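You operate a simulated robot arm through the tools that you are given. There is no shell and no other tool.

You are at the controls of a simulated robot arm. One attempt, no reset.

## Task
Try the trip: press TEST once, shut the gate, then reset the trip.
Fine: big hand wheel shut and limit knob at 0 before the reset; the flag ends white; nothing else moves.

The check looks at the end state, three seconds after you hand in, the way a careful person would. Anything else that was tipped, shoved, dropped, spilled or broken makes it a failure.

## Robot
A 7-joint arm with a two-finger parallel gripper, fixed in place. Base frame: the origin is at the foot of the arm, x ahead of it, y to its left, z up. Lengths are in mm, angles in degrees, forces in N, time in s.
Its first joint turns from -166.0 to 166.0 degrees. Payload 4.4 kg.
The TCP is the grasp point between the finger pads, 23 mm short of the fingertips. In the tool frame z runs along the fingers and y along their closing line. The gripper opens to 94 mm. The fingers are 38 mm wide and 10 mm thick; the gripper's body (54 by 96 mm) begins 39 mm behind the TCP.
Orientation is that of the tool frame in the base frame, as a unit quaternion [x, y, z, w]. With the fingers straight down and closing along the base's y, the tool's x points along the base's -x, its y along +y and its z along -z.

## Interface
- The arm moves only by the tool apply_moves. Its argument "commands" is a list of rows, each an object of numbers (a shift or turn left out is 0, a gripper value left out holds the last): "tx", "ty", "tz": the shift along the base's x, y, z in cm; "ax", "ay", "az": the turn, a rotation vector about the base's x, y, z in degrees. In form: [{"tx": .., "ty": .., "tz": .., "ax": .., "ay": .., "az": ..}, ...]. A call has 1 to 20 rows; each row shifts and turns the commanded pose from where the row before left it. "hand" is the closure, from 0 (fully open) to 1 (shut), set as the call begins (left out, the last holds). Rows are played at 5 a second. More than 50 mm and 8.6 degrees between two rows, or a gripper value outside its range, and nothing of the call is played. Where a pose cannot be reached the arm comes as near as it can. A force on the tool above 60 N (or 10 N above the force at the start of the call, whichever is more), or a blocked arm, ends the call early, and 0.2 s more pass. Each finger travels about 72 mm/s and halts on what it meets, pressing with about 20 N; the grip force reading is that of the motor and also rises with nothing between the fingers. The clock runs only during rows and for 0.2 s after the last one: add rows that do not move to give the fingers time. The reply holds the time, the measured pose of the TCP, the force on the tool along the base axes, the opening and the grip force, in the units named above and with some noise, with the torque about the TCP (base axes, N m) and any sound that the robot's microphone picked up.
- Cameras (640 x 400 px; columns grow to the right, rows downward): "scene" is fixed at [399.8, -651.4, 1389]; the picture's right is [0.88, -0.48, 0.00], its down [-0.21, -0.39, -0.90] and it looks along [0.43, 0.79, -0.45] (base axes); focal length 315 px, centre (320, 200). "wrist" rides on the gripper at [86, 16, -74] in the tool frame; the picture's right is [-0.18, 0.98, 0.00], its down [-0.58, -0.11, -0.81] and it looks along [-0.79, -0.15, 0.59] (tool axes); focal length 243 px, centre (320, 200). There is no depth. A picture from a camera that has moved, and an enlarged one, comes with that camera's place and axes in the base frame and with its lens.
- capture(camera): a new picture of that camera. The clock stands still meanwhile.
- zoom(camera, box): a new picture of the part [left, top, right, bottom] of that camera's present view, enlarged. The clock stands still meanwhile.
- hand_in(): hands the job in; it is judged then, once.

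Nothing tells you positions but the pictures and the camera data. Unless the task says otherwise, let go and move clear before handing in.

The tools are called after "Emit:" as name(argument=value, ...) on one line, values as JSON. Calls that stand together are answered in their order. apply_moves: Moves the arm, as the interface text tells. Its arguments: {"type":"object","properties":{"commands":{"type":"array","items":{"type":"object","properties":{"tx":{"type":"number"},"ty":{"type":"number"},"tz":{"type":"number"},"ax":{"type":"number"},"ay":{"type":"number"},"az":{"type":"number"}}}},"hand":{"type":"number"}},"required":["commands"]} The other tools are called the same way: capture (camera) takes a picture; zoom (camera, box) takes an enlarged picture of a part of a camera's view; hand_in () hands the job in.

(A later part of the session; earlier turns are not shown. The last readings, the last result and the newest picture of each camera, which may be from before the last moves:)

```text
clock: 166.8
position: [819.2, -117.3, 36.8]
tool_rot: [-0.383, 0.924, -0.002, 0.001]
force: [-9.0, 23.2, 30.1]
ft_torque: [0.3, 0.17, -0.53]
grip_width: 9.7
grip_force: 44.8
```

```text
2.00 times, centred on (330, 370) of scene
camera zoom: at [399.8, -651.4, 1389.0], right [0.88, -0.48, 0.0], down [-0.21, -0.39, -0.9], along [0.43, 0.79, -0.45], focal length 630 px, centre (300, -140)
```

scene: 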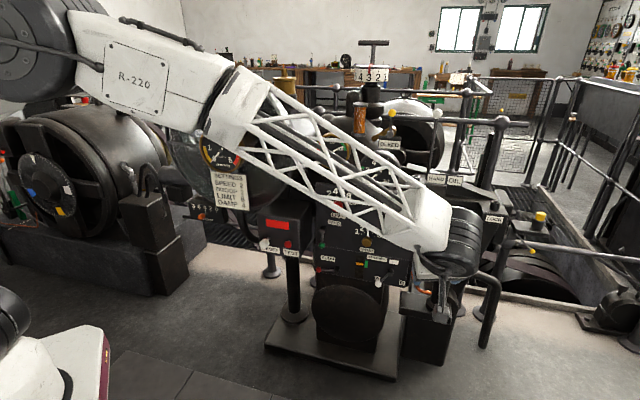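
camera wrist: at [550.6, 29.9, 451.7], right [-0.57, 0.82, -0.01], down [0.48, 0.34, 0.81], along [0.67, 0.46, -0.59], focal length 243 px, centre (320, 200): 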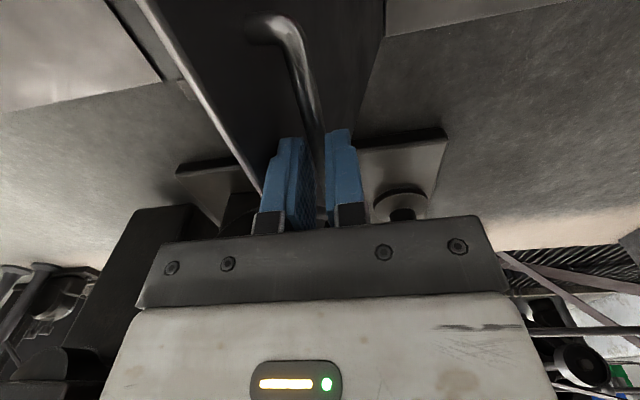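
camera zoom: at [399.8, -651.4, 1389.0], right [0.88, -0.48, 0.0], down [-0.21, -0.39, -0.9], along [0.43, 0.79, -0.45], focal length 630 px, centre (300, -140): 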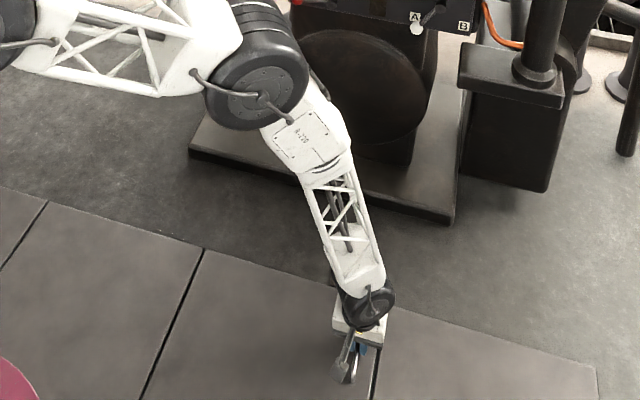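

The hatch is closed again, with the gap looking as it did originally. Releasing the handle and rising, then I'll turn the latch back.

Emit:
apply_moves(commands=[{}, {}, {}], hand=0.6)

Emit:
apply_moves(commands=[{"tz": 2}, {"tz": 3}, {"tz": 3}, {"tz": 3}, {}])

Emit:
zoom(camera="wrist", box=[0, 0, 640, 10])

Emit:
zoom(camera="wrist", box=[260, 40, 460, 180])

```text
clock: 167.6
position: [818.9, -117.5, 37.1]
tool_rot: [-0.384, 0.923, -0.002, 0.002]
force: [0.2, -0.3, -1.2]
ft_torque: [0.02, 0.0, -0.01]
grip_width: 37.7
grip_force: 0.0
```

```text
clock: 168.8
position: [818.8, -117.6, 147.7]
tool_rot: [-0.383, 0.924, -0.002, 0.003]
force: [-0.3, -0.1, -1.1]
ft_torque: [0.05, -0.01, 0.0]
grip_width: 37.6
grip_force: 0.0
```

```text
1.00 times, centred on (320, 5) of wrist (not enlarged: the box is as wide or as high as the picture)
camera zoom: at [745.5, -166.8, 222.2], right [-0.57, 0.82, 0.0], down [0.48, 0.34, 0.81], along [0.67, 0.46, -0.59], focal length 243 px, centre (320, 395)
```

zoom: 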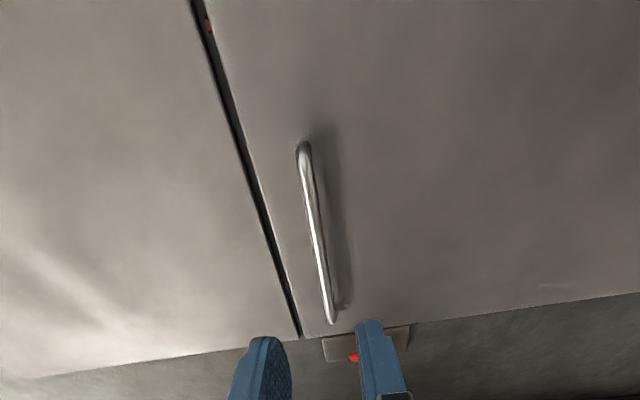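

```text
2.86 times, centred on (360, 110) of wrist
camera zoom: at [745.5, -166.8, 222.2], right [-0.57, 0.82, 0.0], down [0.48, 0.34, 0.81], along [0.67, 0.46, -0.59], focal length 693 px, centre (206, 457)
```

zoom: 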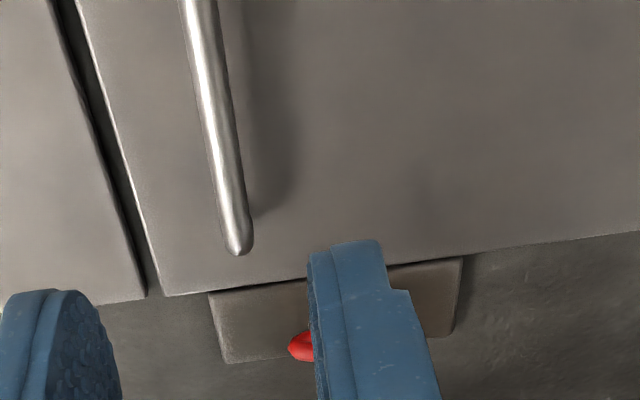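

The hatch is flush. Now to the latch with the tool yawed -90°, to grip the wing as I left it.

Emit:
apply_moves(commands=[{"tx": 1.5, "ty": 2, "az": -8}, {"tx": 1.5, "ty": 2, "az": -8}, {"tx": 1.5, "ty": 2, "az": -8}, {"tx": 1.5, "ty": 2, "az": -8}, {"tx": 0.5, "ty": 2, "az": -8}, {"ty": 0.4, "az": -8}, {"az": -8}, {"az": -8}, {"az": -8}, {"az": -8}, {"az": -8}, {"tz": -3}, {"tz": -2}, {}])

Emit:
capture(camera="wrist")

Emit:
zoom(camera="wrist", box=[240, 40, 400, 240])

```text
clock: 171.8
position: [884.1, -13.4, 96.7]
tool_rot: [0.365, 0.931, -0.003, 0.0]
force: [-0.3, -0.4, -0.4]
ft_torque: [-0.01, 0.0, -0.03]
grip_width: 37.6
grip_force: 0.0
```

```text
taken
camera wrist: at [832.2, 57.7, 169.6], right [0.8, 0.59, 0.0], down [0.35, -0.47, 0.81], along [0.48, -0.65, -0.59], focal length 243 px, centre (320, 200)
```

wrist: 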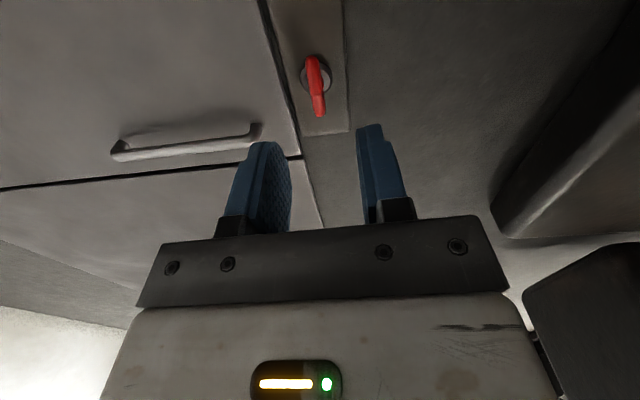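

```text
2.00 times, centred on (320, 140) of wrist
camera zoom: at [832.2, 57.7, 169.6], right [0.8, 0.59, 0.0], down [0.35, -0.47, 0.81], along [0.48, -0.65, -0.59], focal length 485 px, centre (320, 320)
```

zoom: 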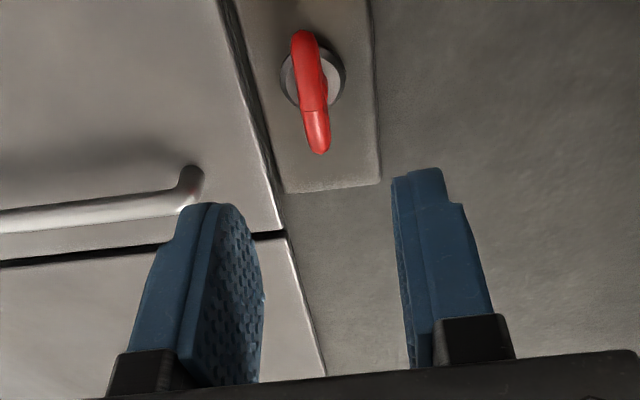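

Emit:
apply_moves(commands=[{"tx": -0.15, "ty": -0.16}, {"tz": -3}, {"tz": -2}, {"tz": -1.3}, {}])

Emit:
apply_moves(commands=[{}, {}, {}], hand=1)

Emit:
apply_moves(commands=[{}, {"az": 3}, {"az": 3}, {}])

```text
clock: 173.0
position: [882.7, -15.5, 34.9]
tool_rot: [0.365, 0.931, -0.004, 0.0]
force: [-0.6, 0.4, -0.8]
ft_torque: [0.0, -0.02, -0.01]
grip_width: 37.5
grip_force: 0.0
```

```text
clock: 173.8
position: [882.6, -14.7, 34.2]
tool_rot: [0.366, 0.931, -0.003, 0.001]
force: [7.1, 11.7, -10.0]
ft_torque: [0.48, -0.57, -0.04]
grip_width: 10.0
grip_force: 44.7
```

```text
clock: 174.8
position: [883.0, -14.1, 34.2]
tool_rot: [0.316, 0.949, -0.003, 0.001]
force: [24.3, 33.6, -24.9]
ft_torque: [0.82, -0.34, -0.2]
grip_width: 10.0
grip_force: 45.4
```

Emit:
apply_moves(commands=[{"tx": 0.04, "ty": 0.07, "tz": -0.04}, {"az": 4}, {"az": 4, "ty": 0.03}, {}])

Emit:
apply_moves(commands=[{"ty": 0.03}, {"az": 4}, {"az": 4, "ty": 0.03}, {}])

Emit:
apply_moves(commands=[{"ty": 0.03}, {"az": 4}, {"az": 4, "ty": 0.03}, {}])

```text
clock: 175.8
position: [884.1, -14.2, 33.5]
tool_rot: [0.25, 0.968, -0.001, 0.0]
force: [25.1, 51.3, -8.7]
ft_torque: [1.35, 0.42, -0.29]
grip_width: 10.0
grip_force: 44.5
```

```text
clock: 176.5
position: [884.3, -12.8, 34.7]
tool_rot: [0.195, 0.981, -0.002, 0.002]
force: [5.7, 7.1, -8.9]
ft_torque: [0.91, 0.48, -0.07]
grip_width: 10.2
grip_force: 45.4
stopped in row 3: the force on the tool passed its limit at 69 N (the readings are from after the stop); the commanded pose is now the measured one
```

```text
clock: 177.5
position: [884.6, -12.3, 33.5]
tool_rot: [0.125, 0.992, -0.002, 0.003]
force: [-5.7, 7.3, 12.2]
ft_torque: [0.27, -1.31, -0.03]
grip_width: 10.1
grip_force: 44.8
```

Emit:
apply_moves(commands=[{"ty": 0.03}, {"az": 4}, {"az": 4, "ty": 0.03}, {}])

Emit:
apply_moves(commands=[{"ty": 0.03}, {"az": 4}, {"az": 4, "ty": 0.03}, {}])

Emit:
apply_moves(commands=[{"ty": 0.02}, {"az": 4}, {"az": 4, "ty": 0.02}, {}])

Emit:
apply_moves(commands=[{"ty": 0.02}, {"az": 4}, {"az": 4, "ty": 0.02}, {}])

```text
clock: 178.5
position: [884.7, -12.5, 33.9]
tool_rot: [0.056, 0.998, -0.001, 0.003]
force: [12.9, -4.4, -15.2]
ft_torque: [0.58, 0.26, 0.05]
grip_width: 9.8
grip_force: 45.2
```

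```text
clock: 179.5
position: [884.3, -10.9, 35.1]
tool_rot: [-0.014, 1.0, -0.001, 0.003]
force: [17.9, -6.5, -25.6]
ft_torque: [0.54, -0.5, 0.03]
grip_width: 10.2
grip_force: 45.1
```

```text
clock: 180.5
position: [884.8, -10.3, 34.5]
tool_rot: [-0.084, 0.996, -0.002, 0.002]
force: [-3.2, 10.8, 13.1]
ft_torque: [0.32, 1.23, -0.08]
grip_width: 9.9
grip_force: 44.8
```

```text
clock: 181.4
position: [884.1, -9.0, 34.5]
tool_rot: [-0.148, 0.989, -0.002, 0.002]
force: [-6.5, 4.0, 11.9]
ft_torque: [0.38, 0.2, -0.01]
grip_width: 10.2
grip_force: 44.8
stopped in row 4: the force on the tool passed its limit at 63 N (the readings are from after the stop); the commanded pose is now the measured one
```

Emit:
apply_moves(commands=[{"ty": 0.02}, {"az": 4}, {"az": 4}, {}])

Emit:
apply_moves(commands=[{"ty": 0.02}, {"az": 4}, {"az": 4}, {}])

Emit:
apply_moves(commands=[{"ty": 0.02}, {"az": 4}, {"az": 4}, {}])

Emit:
apply_moves(commands=[{"az": 3}, {"az": 2}, {}])

```text
clock: 182.4
position: [884.7, -9.3, 34.4]
tool_rot: [-0.216, 0.976, -0.002, 0.003]
force: [-10.9, 9.1, 23.8]
ft_torque: [0.57, 0.32, -0.07]
grip_width: 10.0
grip_force: 44.5
```

```text
clock: 183.4
position: [883.3, -9.6, 34.7]
tool_rot: [-0.284, 0.959, -0.002, 0.002]
force: [-4.5, 43.2, 9.3]
ft_torque: [1.3, -0.51, -0.16]
grip_width: 10.0
grip_force: 45.0
```

```text
clock: 184.0
position: [882.7, -8.4, 34.2]
tool_rot: [-0.322, 0.947, -0.001, 0.002]
force: [-3.4, 9.9, 5.7]
ft_torque: [0.75, -0.17, -0.06]
grip_width: 9.9
grip_force: 44.5
stopped in row 3: the force on the tool passed its limit at 61 N (the readings are from after the stop); the commanded pose is now the measured one
```

```text
clock: 184.8
position: [884.1, -8.1, 35.3]
tool_rot: [-0.364, 0.932, -0.001, 0.001]
force: [-25.9, 24.3, 33.2]
ft_torque: [0.38, 0.63, -0.17]
grip_width: 9.9
grip_force: 45.0
```

Emit:
apply_moves(commands=[{"ty": 0.03, "tx": -0.03, "tz": 0.05}, {"az": 2}, {"az": 1}, {}])

Emit:
apply_moves(commands=[{}, {}, {}], hand=0.6)

Emit:
apply_moves(commands=[{"tz": 2}, {"tz": 3}, {"tz": 4}, {"tz": 4}, {"tz": 4, "tx": -2, "ty": -2}, {}])

Emit:
zoom(camera="wrist", box=[220, 10, 420, 150])

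```text
clock: 185.8
position: [884.4, -8.4, 34.1]
tool_rot: [-0.387, 0.922, -0.002, 0.002]
force: [0.9, 20.9, -24.3]
ft_torque: [0.97, -0.23, -0.6]
grip_width: 9.8
grip_force: 44.8
```

```text
clock: 186.6
position: [882.6, -7.8, 36.4]
tool_rot: [-0.388, 0.922, -0.002, 0.001]
force: [-0.2, 0.3, 0.0]
ft_torque: [0.01, -0.01, 0.0]
grip_width: 37.6
grip_force: 0.1
```

```text
clock: 188.0
position: [862.2, -27.4, 202.2]
tool_rot: [-0.388, 0.922, -0.001, 0.002]
force: [0.4, 0.5, -0.8]
ft_torque: [0.01, -0.02, 0.01]
grip_width: 37.8
grip_force: 0.1
```

```text
2.86 times, centred on (320, 80) of wrist
camera zoom: at [790.2, -77.2, 276.9], right [-0.57, 0.82, 0.0], down [0.48, 0.34, 0.81], along [0.66, 0.46, -0.59], focal length 693 px, centre (320, 543)
```

zoom: 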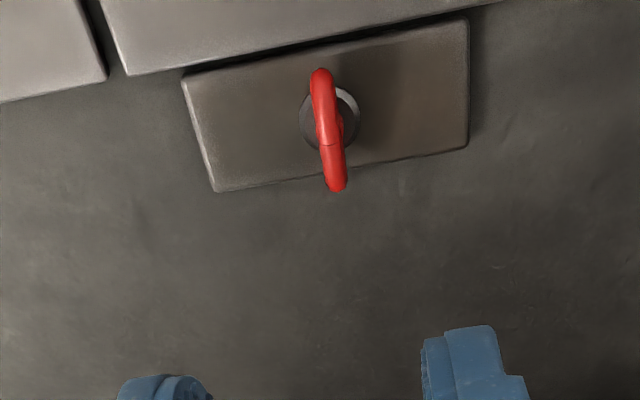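

The latch is restored. The red demand pointer held at 2 regardless of speed, which points to a real hand wheel on this governor. The round disk on the pedestal overhangs its column, so I'll inspect it from very close range.

Emit:
apply_moves(commands=[{"tz": 3}, {"tz": 3}, {"tz": 3, "tx": -2, "ty": -2}, {"tz": 3, "tx": -2, "ty": -2}, {"tz": 2}, {"ax": 5.4, "ay": -5.4}, {"ax": 5.4, "ay": -5.4}, {"ax": 5.4, "ay": -5.4}, {}])

Emit:
capture(camera="wrist")

Emit:
zoom(camera="wrist", box=[180, 20, 440, 200])

```text
clock: 190.0
position: [823.6, -67.9, 345.0]
tool_rot: [-0.379, 0.904, 0.074, 0.186]
force: [-0.3, -0.2, 0.5]
ft_torque: [0.02, 0.01, 0.01]
grip_width: 37.5
grip_force: 0.1
```

```text
taken
camera wrist: at [735.2, -134.8, 378.6], right [-0.58, 0.81, 0.07], down [0.23, 0.08, 0.97], along [0.78, 0.58, -0.23], focal length 243 px, centre (320, 200)
```

wrist: 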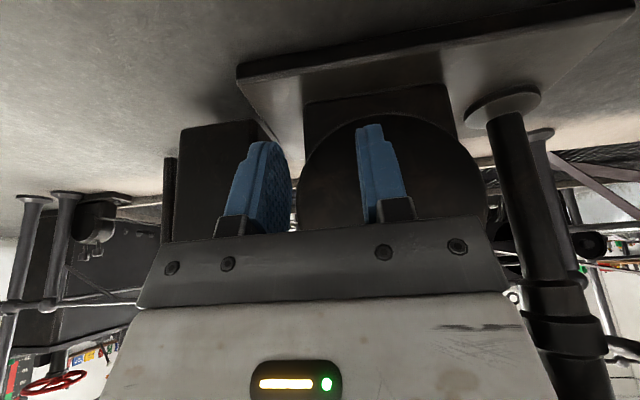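

```text
2.22 times, centred on (310, 110) of wrist
camera zoom: at [735.2, -134.8, 378.6], right [-0.58, 0.81, 0.07], down [0.23, 0.08, 0.97], along [0.78, 0.58, -0.23], focal length 539 px, centre (342, 400)
```

zoom: 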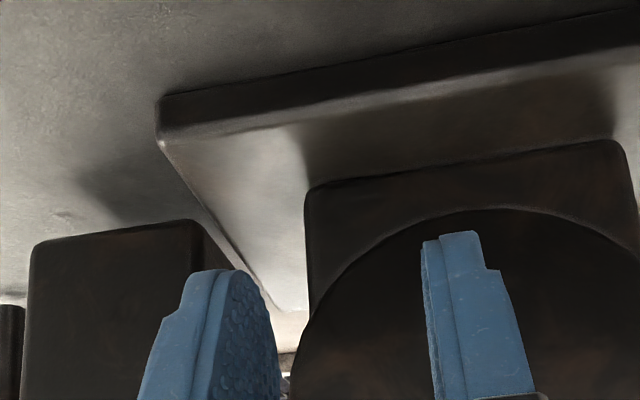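

Emit:
zoom(camera="scene", box=[638, 60, 640, 290])

Emit:
zoom(camera="wrist", box=[0, 280, 140, 400])

```text
1.74 times, centred on (639, 175) of scene
camera zoom: at [399.8, -651.4, 1389.0], right [0.88, -0.48, 0.0], down [-0.21, -0.39, -0.9], along [0.43, 0.79, -0.45], focal length 548 px, centre (-235, 244)
```

zoom: 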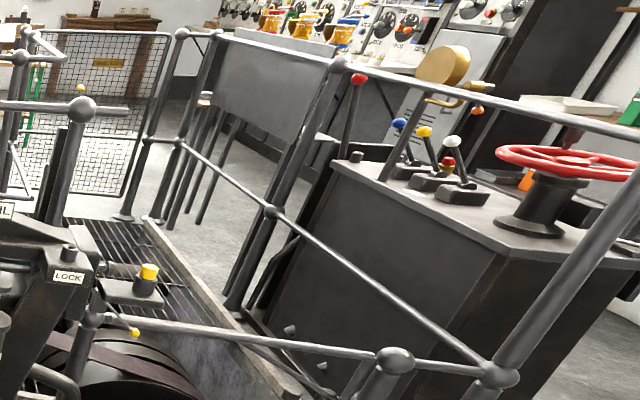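

```text
3.33 times, centred on (70, 340) of wrist
camera zoom: at [735.2, -134.8, 378.6], right [-0.58, 0.81, 0.07], down [0.23, 0.08, 0.97], along [0.78, 0.58, -0.23], focal length 809 px, centre (1153, -267)
```

zoom: 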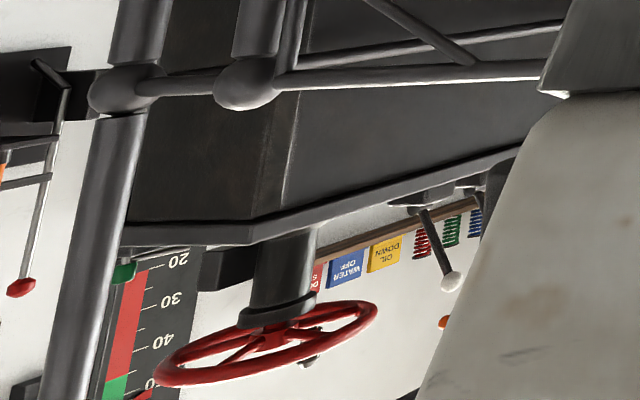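

The red wheel is confirmed at 2.8 m, out of reach. The rear-left of the robot, where the big pipe is at about (-520, 165), isn't fully viewed, so I'll swing around there with the camera.

Emit:
apply_moves(commands=[{"tz": 4, "tx": -2, "ax": -5.4, "ay": 5.4}, {"tz": 4, "tx": -2, "ax": -5.4, "ay": 5.4}, {"tz": 4, "tx": -2, "ax": -5.4, "ay": 5.4}, {"tz": 4, "tx": -2}, {"tz": 4, "tx": -2}, {"tz": 4, "tx": -2}, {"tz": 4, "tx": -2}, {"tz": 4, "tx": -2}, {"tz": 4, "tx": -2}, {"tz": 4, "tx": -2}, {"tz": 4, "tx": -2}, {"tz": 4, "tx": -2}, {"tz": 4, "tx": -2}, {"tz": 4, "tx": -2}, {"tz": 4, "tx": -2}, {"tz": 4, "tx": -2}, {"tz": 4, "tx": -2}, {"tz": 4, "tx": -2}, {"tz": 4, "tx": -2}, {}])

Emit:
apply_moves(commands=[{"ty": 3, "az": 5}, {"ty": 3, "az": 5}, {"tx": -1, "ty": 3, "az": 5}, {"tx": -1, "ty": 3, "az": 5}, {"tx": -1, "ty": 3, "az": 5}, {"tx": -2, "ty": 3, "az": 5}, {"tx": -2, "ty": 3, "az": 5}, {"tx": -2, "ty": 3, "az": 5}, {"tx": -3, "ty": 3, "az": 5}, {"tx": -3, "ty": 3, "az": 5}, {"tx": -3, "ty": 2, "az": 5}, {"tx": -3, "ty": 2, "az": 5}, {"tx": -4, "ty": 1, "az": 5}, {"tx": -4, "ty": 1, "az": 5}, {"tx": -4, "az": 5}, {"tx": -4, "az": 5}, {"tx": -4, "az": 5}, {"tx": -4, "az": 5}, {}])

Emit:
capture(camera="wrist")

Emit:
capture(camera="scene")

```text
clock: 194.2
position: [441.7, -69.6, 1105.2]
tool_rot: [-0.387, 0.922, -0.001, 0.002]
force: [0.2, -0.5, 0.2]
ft_torque: [0.05, 0.0, 0.02]
grip_width: 37.8
grip_force: 0.0
```

```text
clock: 198.2
position: [6.5, 292.8, 1105.5]
tool_rot: [0.916, -0.402, -0.001, -0.001]
force: [-0.8, 0.1, -0.2]
ft_torque: [0.01, 0.0, 0.02]
grip_width: 37.8
grip_force: 0.1
```

```text
taken
camera wrist: at [53.6, 217.5, 1178.5], right [-0.85, -0.53, 0.0], down [-0.31, 0.5, 0.81], along [-0.43, 0.69, -0.59], focal length 243 px, centre (320, 200)
```

wrist: 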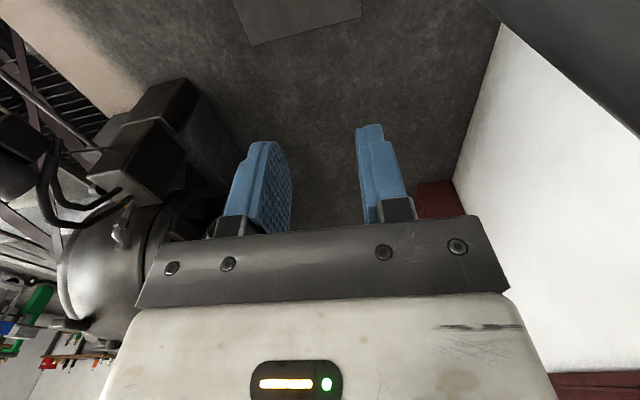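

```text
taken
```

scene: 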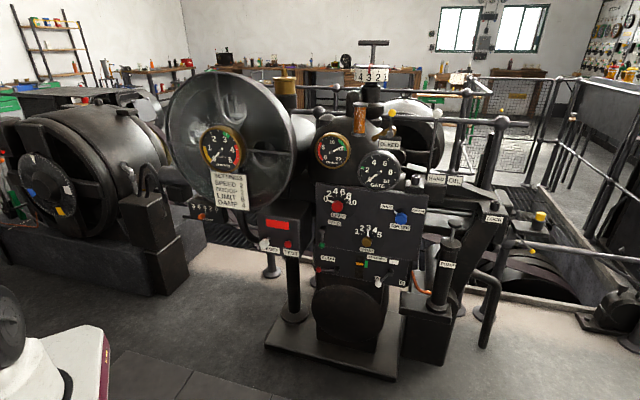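

Turning the camera on towards -x and the wall.

Emit:
apply_moves(commands=[{"tx": -4, "ty": 1, "az": 5}, {"tx": -4, "ty": 1, "az": 5}, {"tx": -4, "az": 6}, {"tx": -4, "az": 6}, {"tx": -4, "ty": -1, "az": 6}, {"tx": -4, "ty": -1, "az": 6}, {"tx": -3, "ty": -2, "az": 6}, {}])

Emit:
capture(camera="wrist")

Emit:
zoom(camera="wrist", box=[630, 0, 640, 400])

Emit:
zoom(camera="wrist", box=[0, 0, 640, 10])

Emit:
zoom(camera="wrist", box=[0, 0, 10, 400])

```text
clock: 198.7
position: [10.7, 295.2, 1104.5]
tool_rot: [0.904, -0.427, -0.002, -0.012]
force: [-0.2, 0.3, 0.1]
ft_torque: [-0.01, -0.02, -0.01]
grip_width: 37.5
grip_force: 0.0
stopped in row 2: the arm was blocked; the commanded pose is now the measured one
```

```text
taken
camera wrist: at [52.6, 217.2, 1177.2], right [-0.88, -0.48, -0.01], down [-0.29, 0.5, 0.82], along [-0.39, 0.72, -0.58], focal length 243 px, centre (320, 200)
```

wrist: 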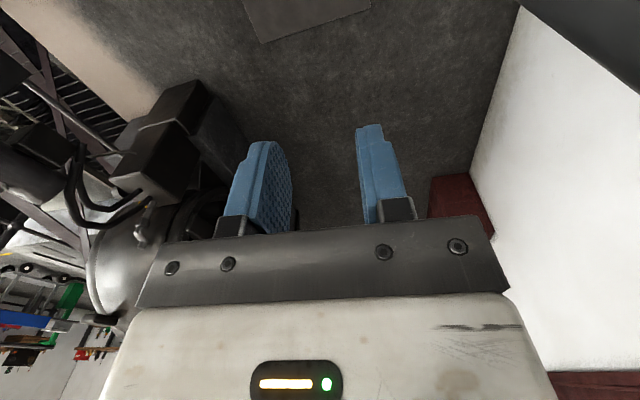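

```text
1.00 times, centred on (635, 200) of wrist (not enlarged: the box is as wide or as high as the picture)
camera zoom: at [52.6, 217.2, 1177.2], right [-0.88, -0.48, -0.01], down [-0.29, 0.5, 0.82], along [-0.39, 0.72, -0.58], focal length 243 px, centre (5, 200)
```

zoom: 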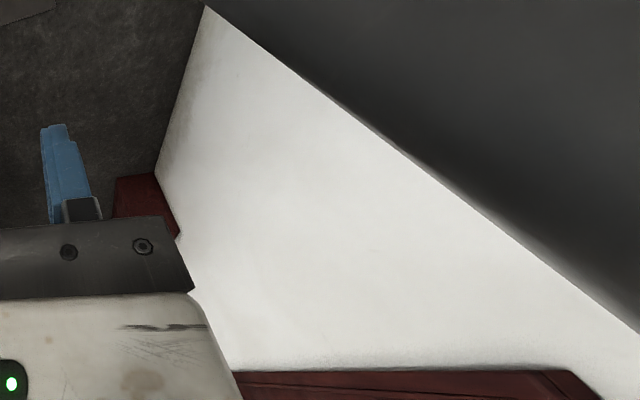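

```text
1.00 times, centred on (320, 5) of wrist (not enlarged: the box is as wide or as high as the picture)
camera zoom: at [52.6, 217.2, 1177.2], right [-0.88, -0.48, -0.01], down [-0.29, 0.5, 0.82], along [-0.39, 0.72, -0.58], focal length 243 px, centre (320, 395)
```

zoom: 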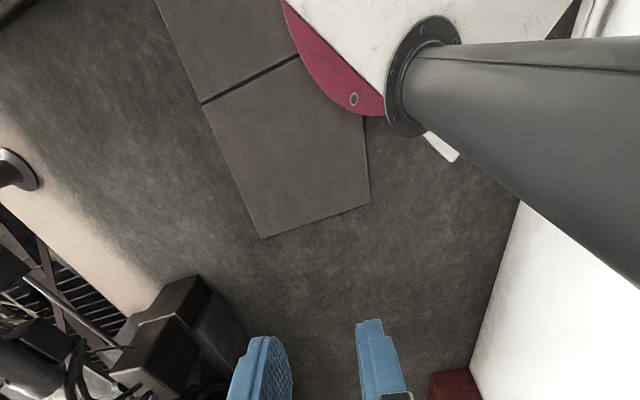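

```text
1.00 times, centred on (5, 200) of wrist (not enlarged: the box is as wide or as high as the picture)
camera zoom: at [52.6, 217.2, 1177.2], right [-0.88, -0.48, -0.01], down [-0.29, 0.5, 0.82], along [-0.39, 0.72, -0.58], focal length 243 px, centre (635, 200)
```

zoom: 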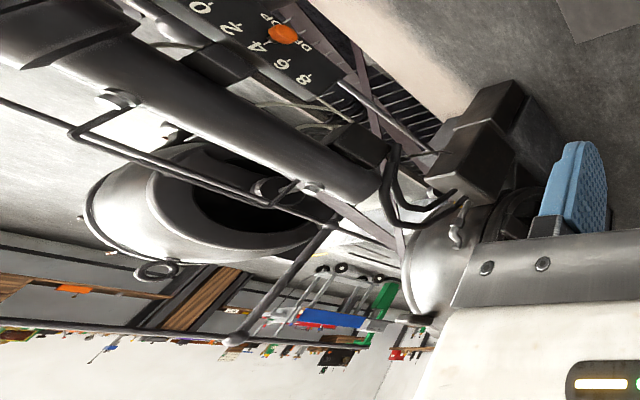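

Emit:
zoom(camera="scene", box=[300, 270, 400, 360])

Emit:
zoom(camera="scene", box=[195, 95, 285, 215])

Emit:
zoom(camera="scene", box=[255, 60, 345, 140])

Emit:
zoom(camera="scene", box=[120, 120, 220, 250])

```text
4.44 times, centred on (350, 315) of scene
camera zoom: at [399.8, -651.4, 1389.0], right [0.88, -0.48, 0.0], down [-0.21, -0.39, -0.9], along [0.43, 0.79, -0.45], focal length 1401 px, centre (187, -311)
```

zoom: 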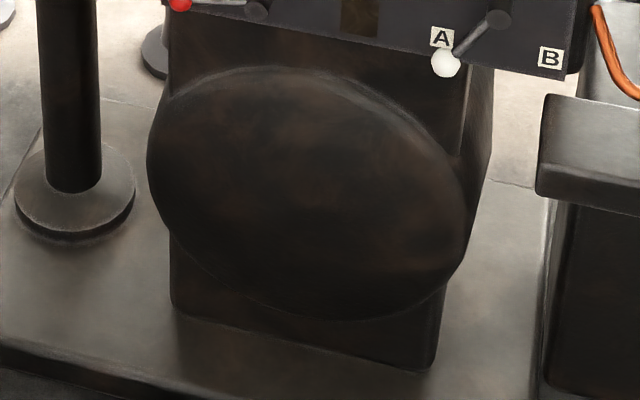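

```text
3.33 times, centred on (240, 155) of scene
camera zoom: at [399.8, -651.4, 1389.0], right [0.88, -0.48, 0.0], down [-0.21, -0.39, -0.9], along [0.43, 0.79, -0.45], focal length 1051 px, centre (587, 350)
```

zoom: 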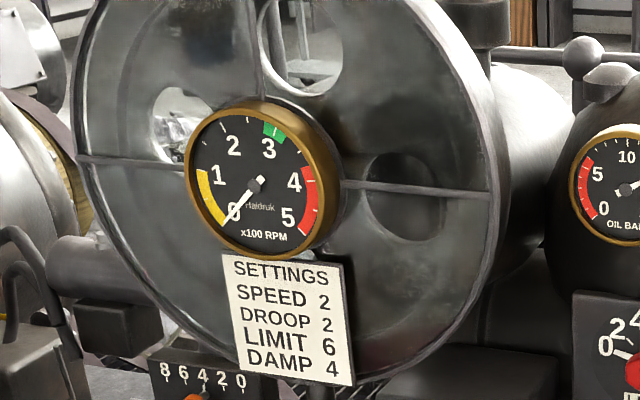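

```text
5.00 times, centred on (300, 100) of scene
camera zoom: at [399.8, -651.4, 1389.0], right [0.88, -0.48, 0.0], down [-0.21, -0.39, -0.9], along [0.43, 0.79, -0.45], focal length 1576 px, centre (420, 700)
```

zoom: 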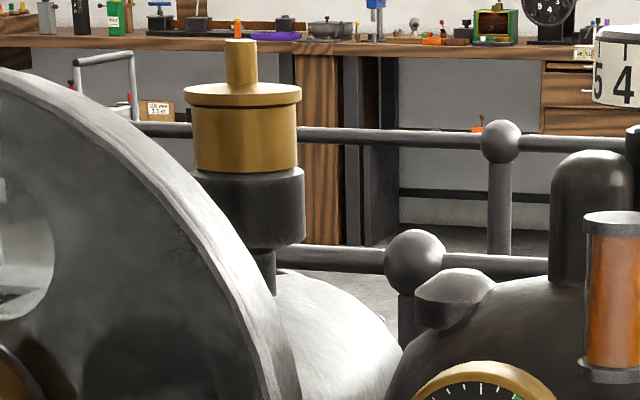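

```text
3.08 times, centred on (170, 185) of scene
camera zoom: at [399.8, -651.4, 1389.0], right [0.88, -0.48, 0.0], down [-0.21, -0.39, -0.9], along [0.43, 0.79, -0.45], focal length 970 px, centre (782, 246)
```

zoom: 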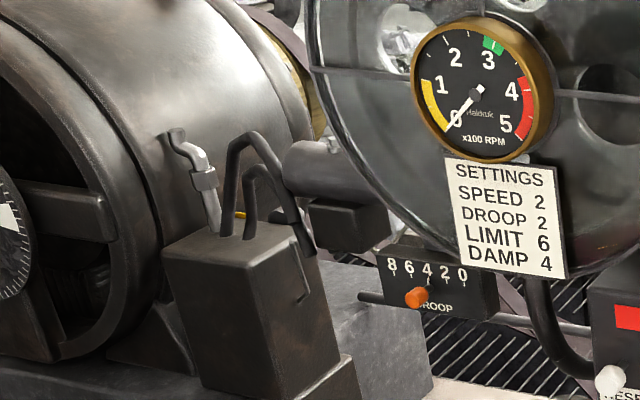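

The pedestal bulge is just part of the casting. Both gate pointers read 0 and the limit is at 0, and I've found no other hand wheel within reach. I'll go back to the front and prepare for RESET; whether the flag clears will show if the interlock is satisfied.

Emit:
apply_moves(commands=[{"tx": 4, "az": -5}, {"tx": 4, "az": -5}, {"tx": 4, "az": -5}, {"tx": 4, "ty": -1, "az": -5}, {"tx": 4, "ty": -1, "az": -5}, {"tx": 3, "ty": -2, "az": -5}, {"tx": 3, "ty": -2, "az": -5}, {"tx": 3, "ty": -3, "az": -5}, {"tx": 3, "ty": -3, "az": -5}, {"tx": 2, "ty": -3, "az": -5}, {"tx": 2, "ty": -3, "az": -5}, {"tx": 2, "ty": -3, "az": -5}, {"tx": 1, "ty": -3, "az": -5}, {"tx": 1, "ty": -3, "az": -5}, {"tx": 1, "ty": -3, "az": -5}, {"ty": -3, "az": -5}, {"ty": -3, "az": -3}, {}])

Emit:
apply_moves(commands=[{"tz": -3}, {"tz": -3}, {"tz": -3}, {"tz": -3, "ax": 5.4, "ay": -5.8}, {"tz": -3, "ax": 5.4, "ay": -5.8}, {"tz": -3, "ax": 5.4, "ay": -5.8}, {"tz": -3, "ax": 5.4, "ay": -5.8}, {"tz": -3, "ax": 5.4, "ay": -5.8}, {"tz": -3, "ax": 5.4, "ay": -5.8}, {"tz": -3, "ax": 5.4, "ay": -5.8}, {"tz": -3, "ax": 5.4, "ay": -5.8}, {"ax": 5.4, "ay": -5.8}, {"ax": 5.4, "ay": -5.8}, {"ax": 5.4, "ay": -5.8}, {}], hand=1)

Emit:
capture(camera="scene")

```text
clock: 202.5
position: [417.5, -65.7, 1105.1]
tool_rot: [-0.399, 0.917, -0.005, 0.01]
force: [0.1, -0.1, 0.2]
ft_torque: [-0.02, -0.02, 0.01]
grip_width: 37.4
grip_force: 0.1
```

```text
clock: 205.7
position: [418.3, -64.2, 775.1]
tool_rot: [-0.282, 0.661, 0.225, 0.658]
force: [0.0, -0.4, 0.2]
ft_torque: [-0.02, 0.01, 0.02]
grip_width: 0.2
grip_force: 19.7
```

```text
taken
```

scene: 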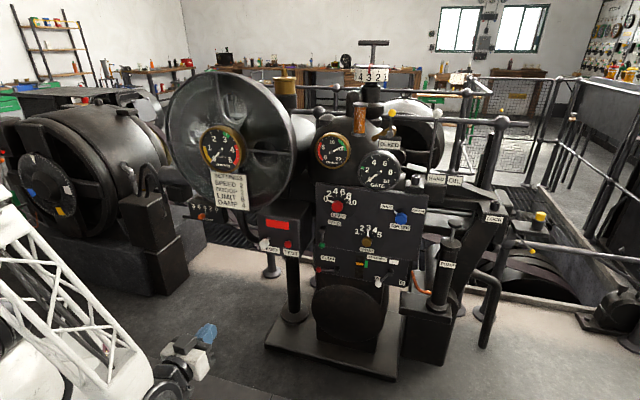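

Emit:
apply_moves(commands=[{"ax": 4.4, "ay": 1.5, "az": 1.1}, {"tx": 1.5, "ty": 2.6, "tz": -0.5}, {"tx": 1.5, "ty": 2.5, "tz": -0.5}, {"tx": 1.5, "ty": 2.5, "tz": -0.5}, {"tx": 1.5, "ty": 2.5, "tz": -0.5}, {"tx": 1.5, "ty": 2.5, "tz": -0.5}, {"tx": 1.5, "ty": 2.5, "tz": -0.5}, {"tx": 1.5, "ty": 2.5, "tz": -0.5}, {"tx": 1.5, "ty": 2.5, "tz": -0.5}, {"tx": 1.5, "ty": 2.5, "tz": -0.4}, {"tx": 1.2, "ty": 2.4, "tz": -0.3}, {}])

Emit:
capture(camera="wrist")

Emit:
capture(camera="scene")

Emit:
zoom(camera="scene", box=[220, 190, 320, 280])

```text
clock: 208.3
position: [564.3, 187.3, 728.1]
tool_rot: [-0.259, 0.658, 0.261, 0.657]
force: [0.4, 0.4, -0.1]
ft_torque: [-0.01, -0.02, 0.02]
grip_width: 0.0
grip_force: 19.8
```

```text
taken
camera wrist: at [499.1, 148.3, 641.0], right [-0.67, 0.72, 0.19], down [-0.51, -0.63, 0.58], along [0.53, 0.3, 0.79], focal length 243 px, centre (320, 200)
```

wrist: 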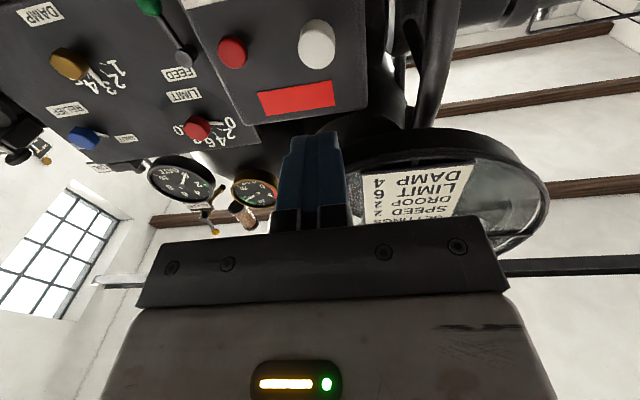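

```text
taken
```

scene: 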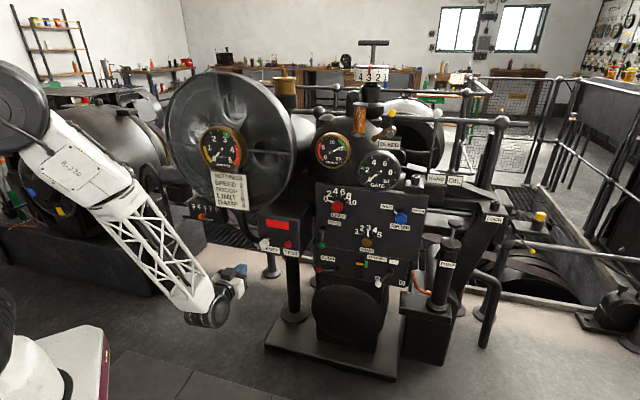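

```text
4.44 times, centred on (270, 235) of scene
camera zoom: at [399.8, -651.4, 1389.0], right [0.88, -0.48, 0.0], down [-0.21, -0.39, -0.9], along [0.43, 0.79, -0.45], focal length 1401 px, centre (542, 44)
```

zoom: 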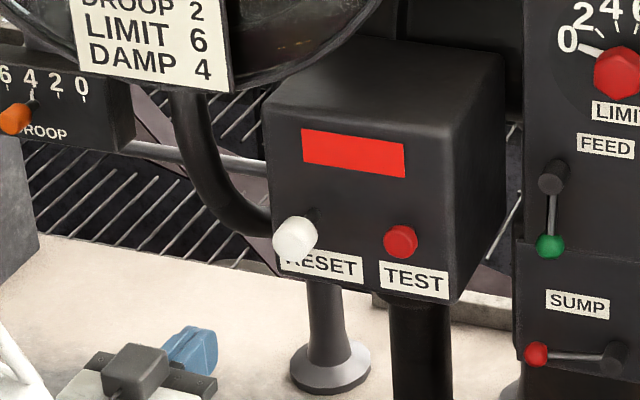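

RESET triangulates to (682, 294, 728). I'll centre on it, approach with closed fingers and press gently.

Emit:
apply_moves(commands=[{"tx": 0.2, "ty": -0.2}, {"tx": 1.83, "ty": 1.71}, {"tx": 1.83, "ty": 1.71}, {"tx": 1.83, "ty": 1.71}, {"tx": 1.46, "ty": 1.37}, {}])

Emit:
capture(camera="wrist")

Emit:
zoom(camera="scene", box=[230, 200, 310, 260])

```text
clock: 209.7
position: [635.0, 249.1, 728.0]
tool_rot: [-0.26, 0.658, 0.262, 0.656]
force: [0.8, -0.3, -0.2]
ft_torque: [-0.03, 0.01, 0.01]
grip_width: 0.1
grip_force: 20.2
```

```text
taken
camera wrist: at [569.9, 209.5, 640.6], right [-0.67, 0.72, 0.19], down [-0.51, -0.63, 0.58], along [0.54, 0.3, 0.79], focal length 243 px, centre (320, 200)
```

wrist: 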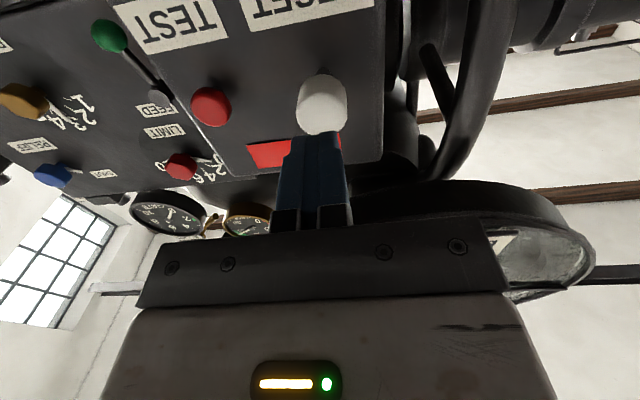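

```text
6.67 times, centred on (270, 230) of scene
camera zoom: at [399.8, -651.4, 1389.0], right [0.88, -0.48, 0.0], down [-0.21, -0.39, -0.9], along [0.43, 0.79, -0.45], focal length 2102 px, centre (653, 0)
```

zoom: 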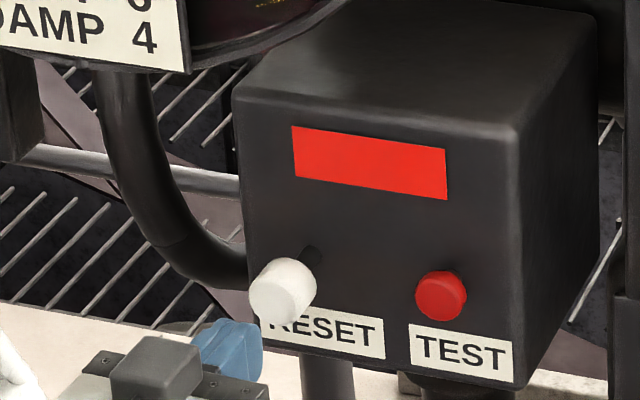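

Before the irreversible reset, I'll take one closer look at the curved black tube and struts beside the box.

Emit:
zoom(camera="wrist", box=[360, 0, 600, 200])

Emit:
zoom(camera="wrist", box=[630, 0, 640, 400])

Emit:
zoom(camera="wrist", box=[0, 0, 640, 10])

```text
2.00 times, centred on (480, 100) of wrist
camera zoom: at [569.9, 209.5, 640.6], right [-0.67, 0.72, 0.19], down [-0.51, -0.63, 0.58], along [0.54, 0.3, 0.79], focal length 485 px, centre (0, 400)
```

zoom: 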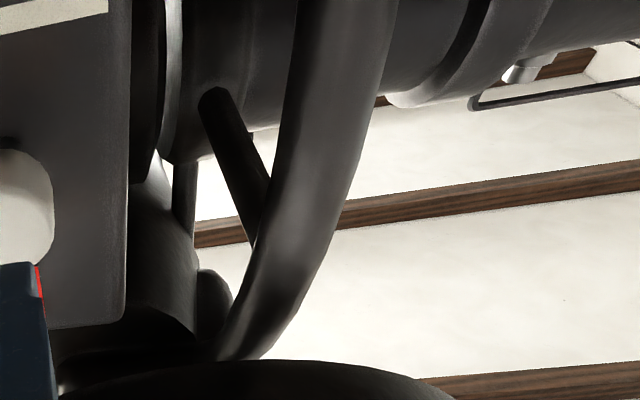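

```text
1.00 times, centred on (635, 200) of wrist (not enlarged: the box is as wide or as high as the picture)
camera zoom: at [569.9, 209.5, 640.6], right [-0.67, 0.72, 0.19], down [-0.51, -0.63, 0.58], along [0.54, 0.3, 0.79], focal length 243 px, centre (5, 200)
```

zoom: 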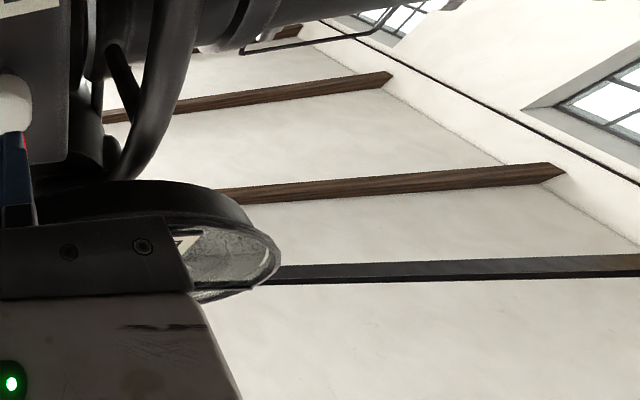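

```text
1.00 times, centred on (320, 5) of wrist (not enlarged: the box is as wide or as high as the picture)
camera zoom: at [569.9, 209.5, 640.6], right [-0.67, 0.72, 0.19], down [-0.51, -0.63, 0.58], along [0.54, 0.3, 0.79], focal length 243 px, centre (320, 395)
```

zoom: 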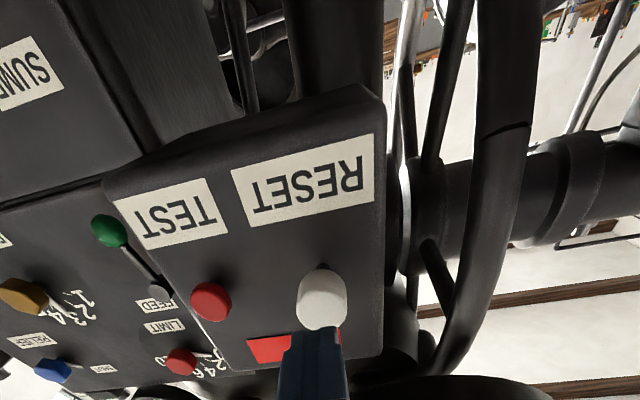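

That's only a conduit and the far-off turbine. No other hand wheel is accessible, and both gate pointers stand at 0. Pressing RESET in small steps now.

Emit:
apply_moves(commands=[{"tx": 0.73, "ty": 0.684}, {"tx": 0.6, "ty": 0.56}, {}])

Emit:
zoom(camera="scene", box=[230, 200, 310, 260])

Emit:
zoom(camera="wrist", box=[240, 60, 400, 200])

```text
clock: 210.5
position: [650.5, 261.1, 728.6]
tool_rot: [-0.258, 0.659, 0.261, 0.657]
force: [0.3, 0.4, -0.5]
ft_torque: [0.02, -0.01, -0.03]
grip_width: 0.0
grip_force: 19.7
```

```text
6.67 times, centred on (270, 230) of scene
camera zoom: at [399.8, -651.4, 1389.0], right [0.88, -0.48, 0.0], down [-0.21, -0.39, -0.9], along [0.43, 0.79, -0.45], focal length 2102 px, centre (653, 0)
```

zoom: 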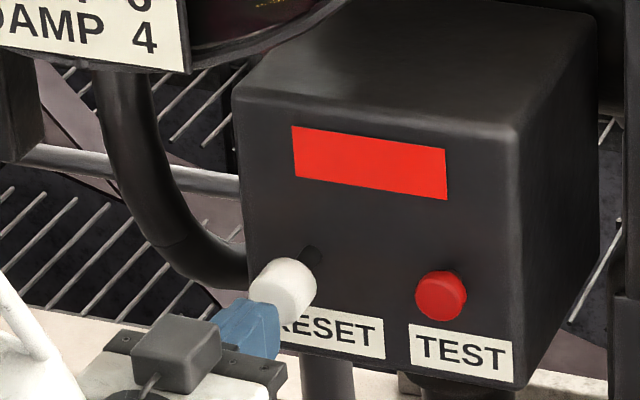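

```text
2.86 times, centred on (320, 130) of wrist
camera zoom: at [584.2, 222.4, 640.8], right [-0.67, 0.72, 0.19], down [-0.51, -0.63, 0.58], along [0.53, 0.3, 0.79], focal length 693 px, centre (320, 400)
```

zoom: 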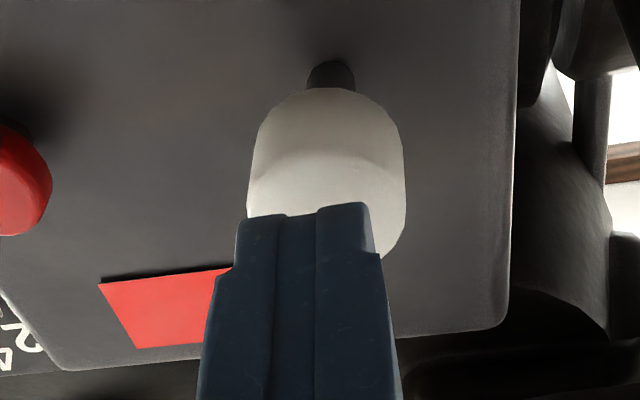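

Emit:
apply_moves(commands=[{"tx": 0.22, "ty": 0.2}, {"tx": 0.22, "ty": 0.2}, {"tx": 0.15, "ty": 0.14}])

```text
clock: 211.3
position: [654.7, 267.2, 727.1]
tool_rot: [-0.259, 0.659, 0.261, 0.656]
force: [0.9, -0.4, -0.2]
ft_torque: [0.0, 0.0, -0.02]
grip_width: 0.0
grip_force: 19.4
```

Emit:
apply_moves(commands=[{"tx": 0.15, "ty": 0.14}, {"tx": 0.15, "ty": 0.14}])

Emit:
apply_moves(commands=[{"tx": 0.15, "ty": 0.14}, {"tx": 0.15, "ty": 0.14}])

Emit:
zoom(camera="scene", box=[230, 200, 310, 260])

```text
clock: 211.9
position: [658.8, 270.2, 727.3]
tool_rot: [-0.26, 0.658, 0.263, 0.656]
force: [-1.2, -1.6, 1.0]
ft_torque: [0.01, 0.01, 0.0]
grip_width: 0.1
grip_force: 19.8
```

```text
clock: 212.5
position: [658.3, 270.2, 726.4]
tool_rot: [-0.258, 0.659, 0.261, 0.656]
force: [-21.8, -23.7, 8.7]
ft_torque: [0.08, -0.37, -0.02]
grip_width: 0.0
grip_force: 20.2
stopped in row 2: the force on the tool passed its limit at 65 N (the readings are from after the stop); the commanded pose is now the measured one
```

```text
6.67 times, centred on (270, 230) of scene
camera zoom: at [399.8, -651.4, 1389.0], right [0.88, -0.48, 0.0], down [-0.21, -0.39, -0.9], along [0.43, 0.79, -0.45], focal length 2102 px, centre (653, 0)
```

zoom: 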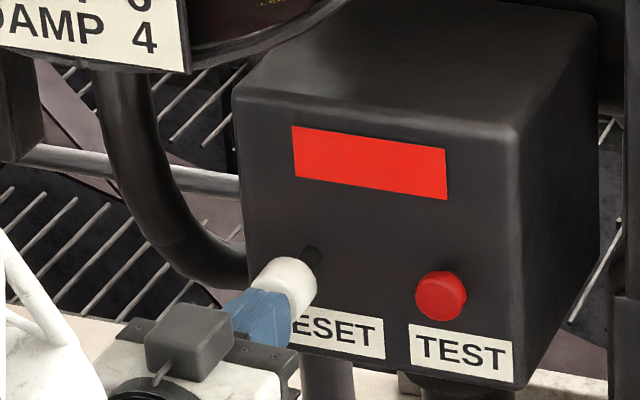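

RESET doesn't push; it's a pull knob. Before pulling it I'll back away and take one last high look over the rear of the governor for a hand wheel.

Emit:
apply_moves(commands=[{"tx": -1.46, "ty": -1.37}, {"tx": -2.2, "ty": -2.05}, {"tx": -2.9, "ty": -2.7}, {"tx": -2.9, "ty": -2.7}, {"tx": -2.9, "ty": -2.7}, {"tx": -2.9, "ty": -2.7}, {"tx": -2, "ty": -3, "tz": 2}, {"tx": -2, "ty": -3, "tz": 3}, {"tx": -1, "ty": -3, "tz": 3}, {"ty": -3, "tz": 3}, {"tz": 4}, {"tz": 4}, {"tz": 3, "ax": -5.4, "ay": 5.8}, {"tz": 3, "ax": -5.4, "ay": 5.8}, {"tz": 3, "ax": -5.4, "ay": 5.8}, {"tz": 3, "ax": -5.4, "ay": 5.8}, {"tz": 3, "ax": -5.4, "ay": 5.8}, {"tz": 3, "ax": -5.4, "ay": 5.8}, {}])

Emit:
apply_moves(commands=[{"tz": 3, "ax": -5.4, "ay": 5.8}, {"tz": 3, "ax": -5.4, "ay": 5.8}, {"tz": 3, "ax": -5.4, "ay": 5.8}, {"tz": 3, "ax": -5.4, "ay": 5.8}, {"tz": 4}, {"tz": 4}, {"tz": 4}, {"tz": 4}, {"tz": 4}, {"tz": 4}, {"tz": 4}, {"ty": 3, "tz": 2, "az": -5}, {"ty": 3, "az": -5}, {"ty": 3, "az": -5}, {"ty": 3, "az": -5}, {"ty": 3, "az": -5}, {"ty": 3, "az": -5}, {"ty": 3, "az": -5}, {}])

Emit:
capture(camera="scene")

Emit:
capture(camera="wrist")

```text
clock: 216.5
position: [456.0, 8.5, 1098.2]
tool_rot: [-0.34, 0.869, 0.134, 0.335]
force: [-0.5, -0.2, -0.5]
ft_torque: [-0.03, 0.01, -0.03]
grip_width: 0.1
grip_force: 19.6
```

```text
clock: 220.5
position: [456.3, 220.4, 1516.7]
tool_rot: [-0.066, 0.994, 0.008, 0.092]
force: [0.3, -0.1, 0.2]
ft_torque: [-0.01, 0.01, 0.03]
grip_width: 0.4
grip_force: 20.0
```

```text
taken
```

scene: 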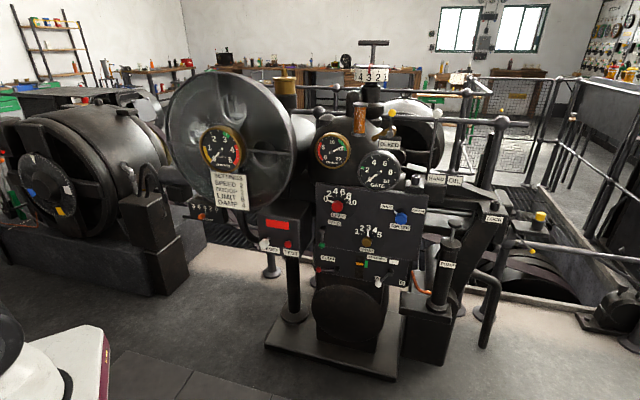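

```text
taken
camera wrist: at [357.4, 222.1, 1573.2], right [0.05, 1.0, 0.04], down [0.43, -0.06, 0.9], along [0.9, -0.03, -0.44], focal length 243 px, centre (320, 200)
```

wrist: 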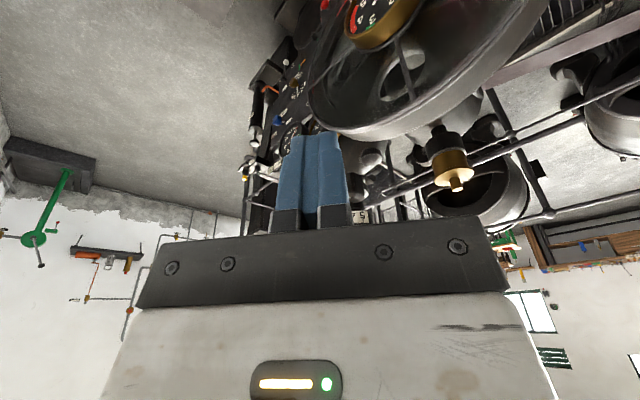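

Emit:
apply_moves(commands=[{"ty": 4}, {"ty": 4}, {"ty": 4}, {"ty": 4}, {"ty": 4}, {"ty": 4}, {"ty": 4, "tx": 2}, {"ty": 3, "tx": 3}, {"tx": 3}, {"tx": 3}, {}])

Emit:
capture(camera="wrist")

Emit:
zoom(camera="wrist", box=[0, 0, 640, 10])

Emit:
zoom(camera="wrist", box=[160, 20, 480, 230])

```text
clock: 222.9
position: [569.9, 529.5, 1517.0]
tool_rot: [-0.067, 0.994, 0.008, 0.091]
force: [0.3, 1.2, 0.6]
ft_torque: [-0.02, 0.0, 0.0]
grip_width: 0.2
grip_force: 19.9
```

```text
taken
camera wrist: at [468.6, 533.2, 1573.3], right [0.05, 1.0, 0.04], down [0.43, -0.05, 0.9], along [0.9, -0.03, -0.44], focal length 243 px, centre (320, 200)
```

wrist: 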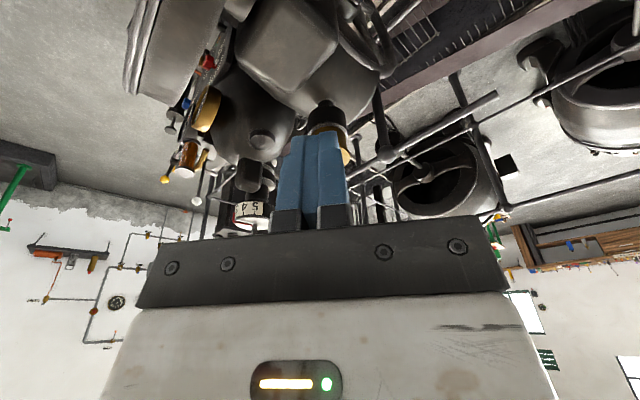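

```text
1.00 times, centred on (320, 5) of wrist (not enlarged: the box is as wide or as high as the picture)
camera zoom: at [468.6, 533.2, 1573.3], right [0.05, 1.0, 0.04], down [0.43, -0.05, 0.9], along [0.9, -0.03, -0.44], focal length 243 px, centre (320, 395)
```

zoom: 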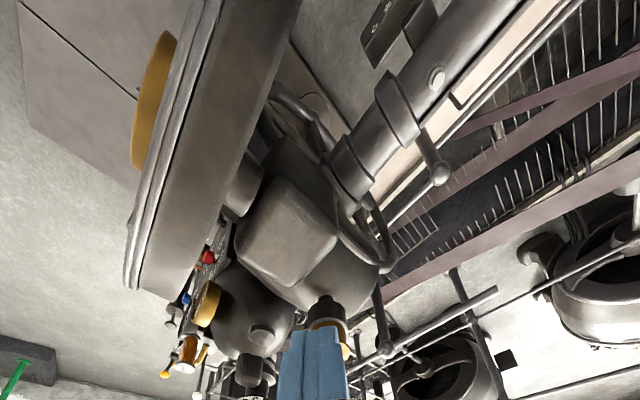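

```text
1.90 times, centred on (320, 125) of wrist
camera zoom: at [468.6, 533.2, 1573.3], right [0.05, 1.0, 0.04], down [0.43, -0.05, 0.9], along [0.9, -0.03, -0.44], focal length 462 px, centre (320, 343)
```

zoom: 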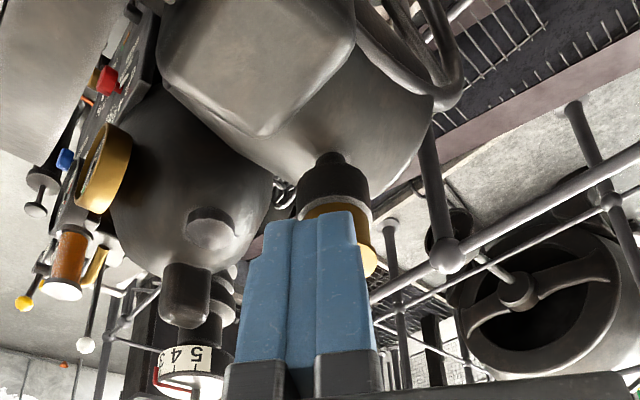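

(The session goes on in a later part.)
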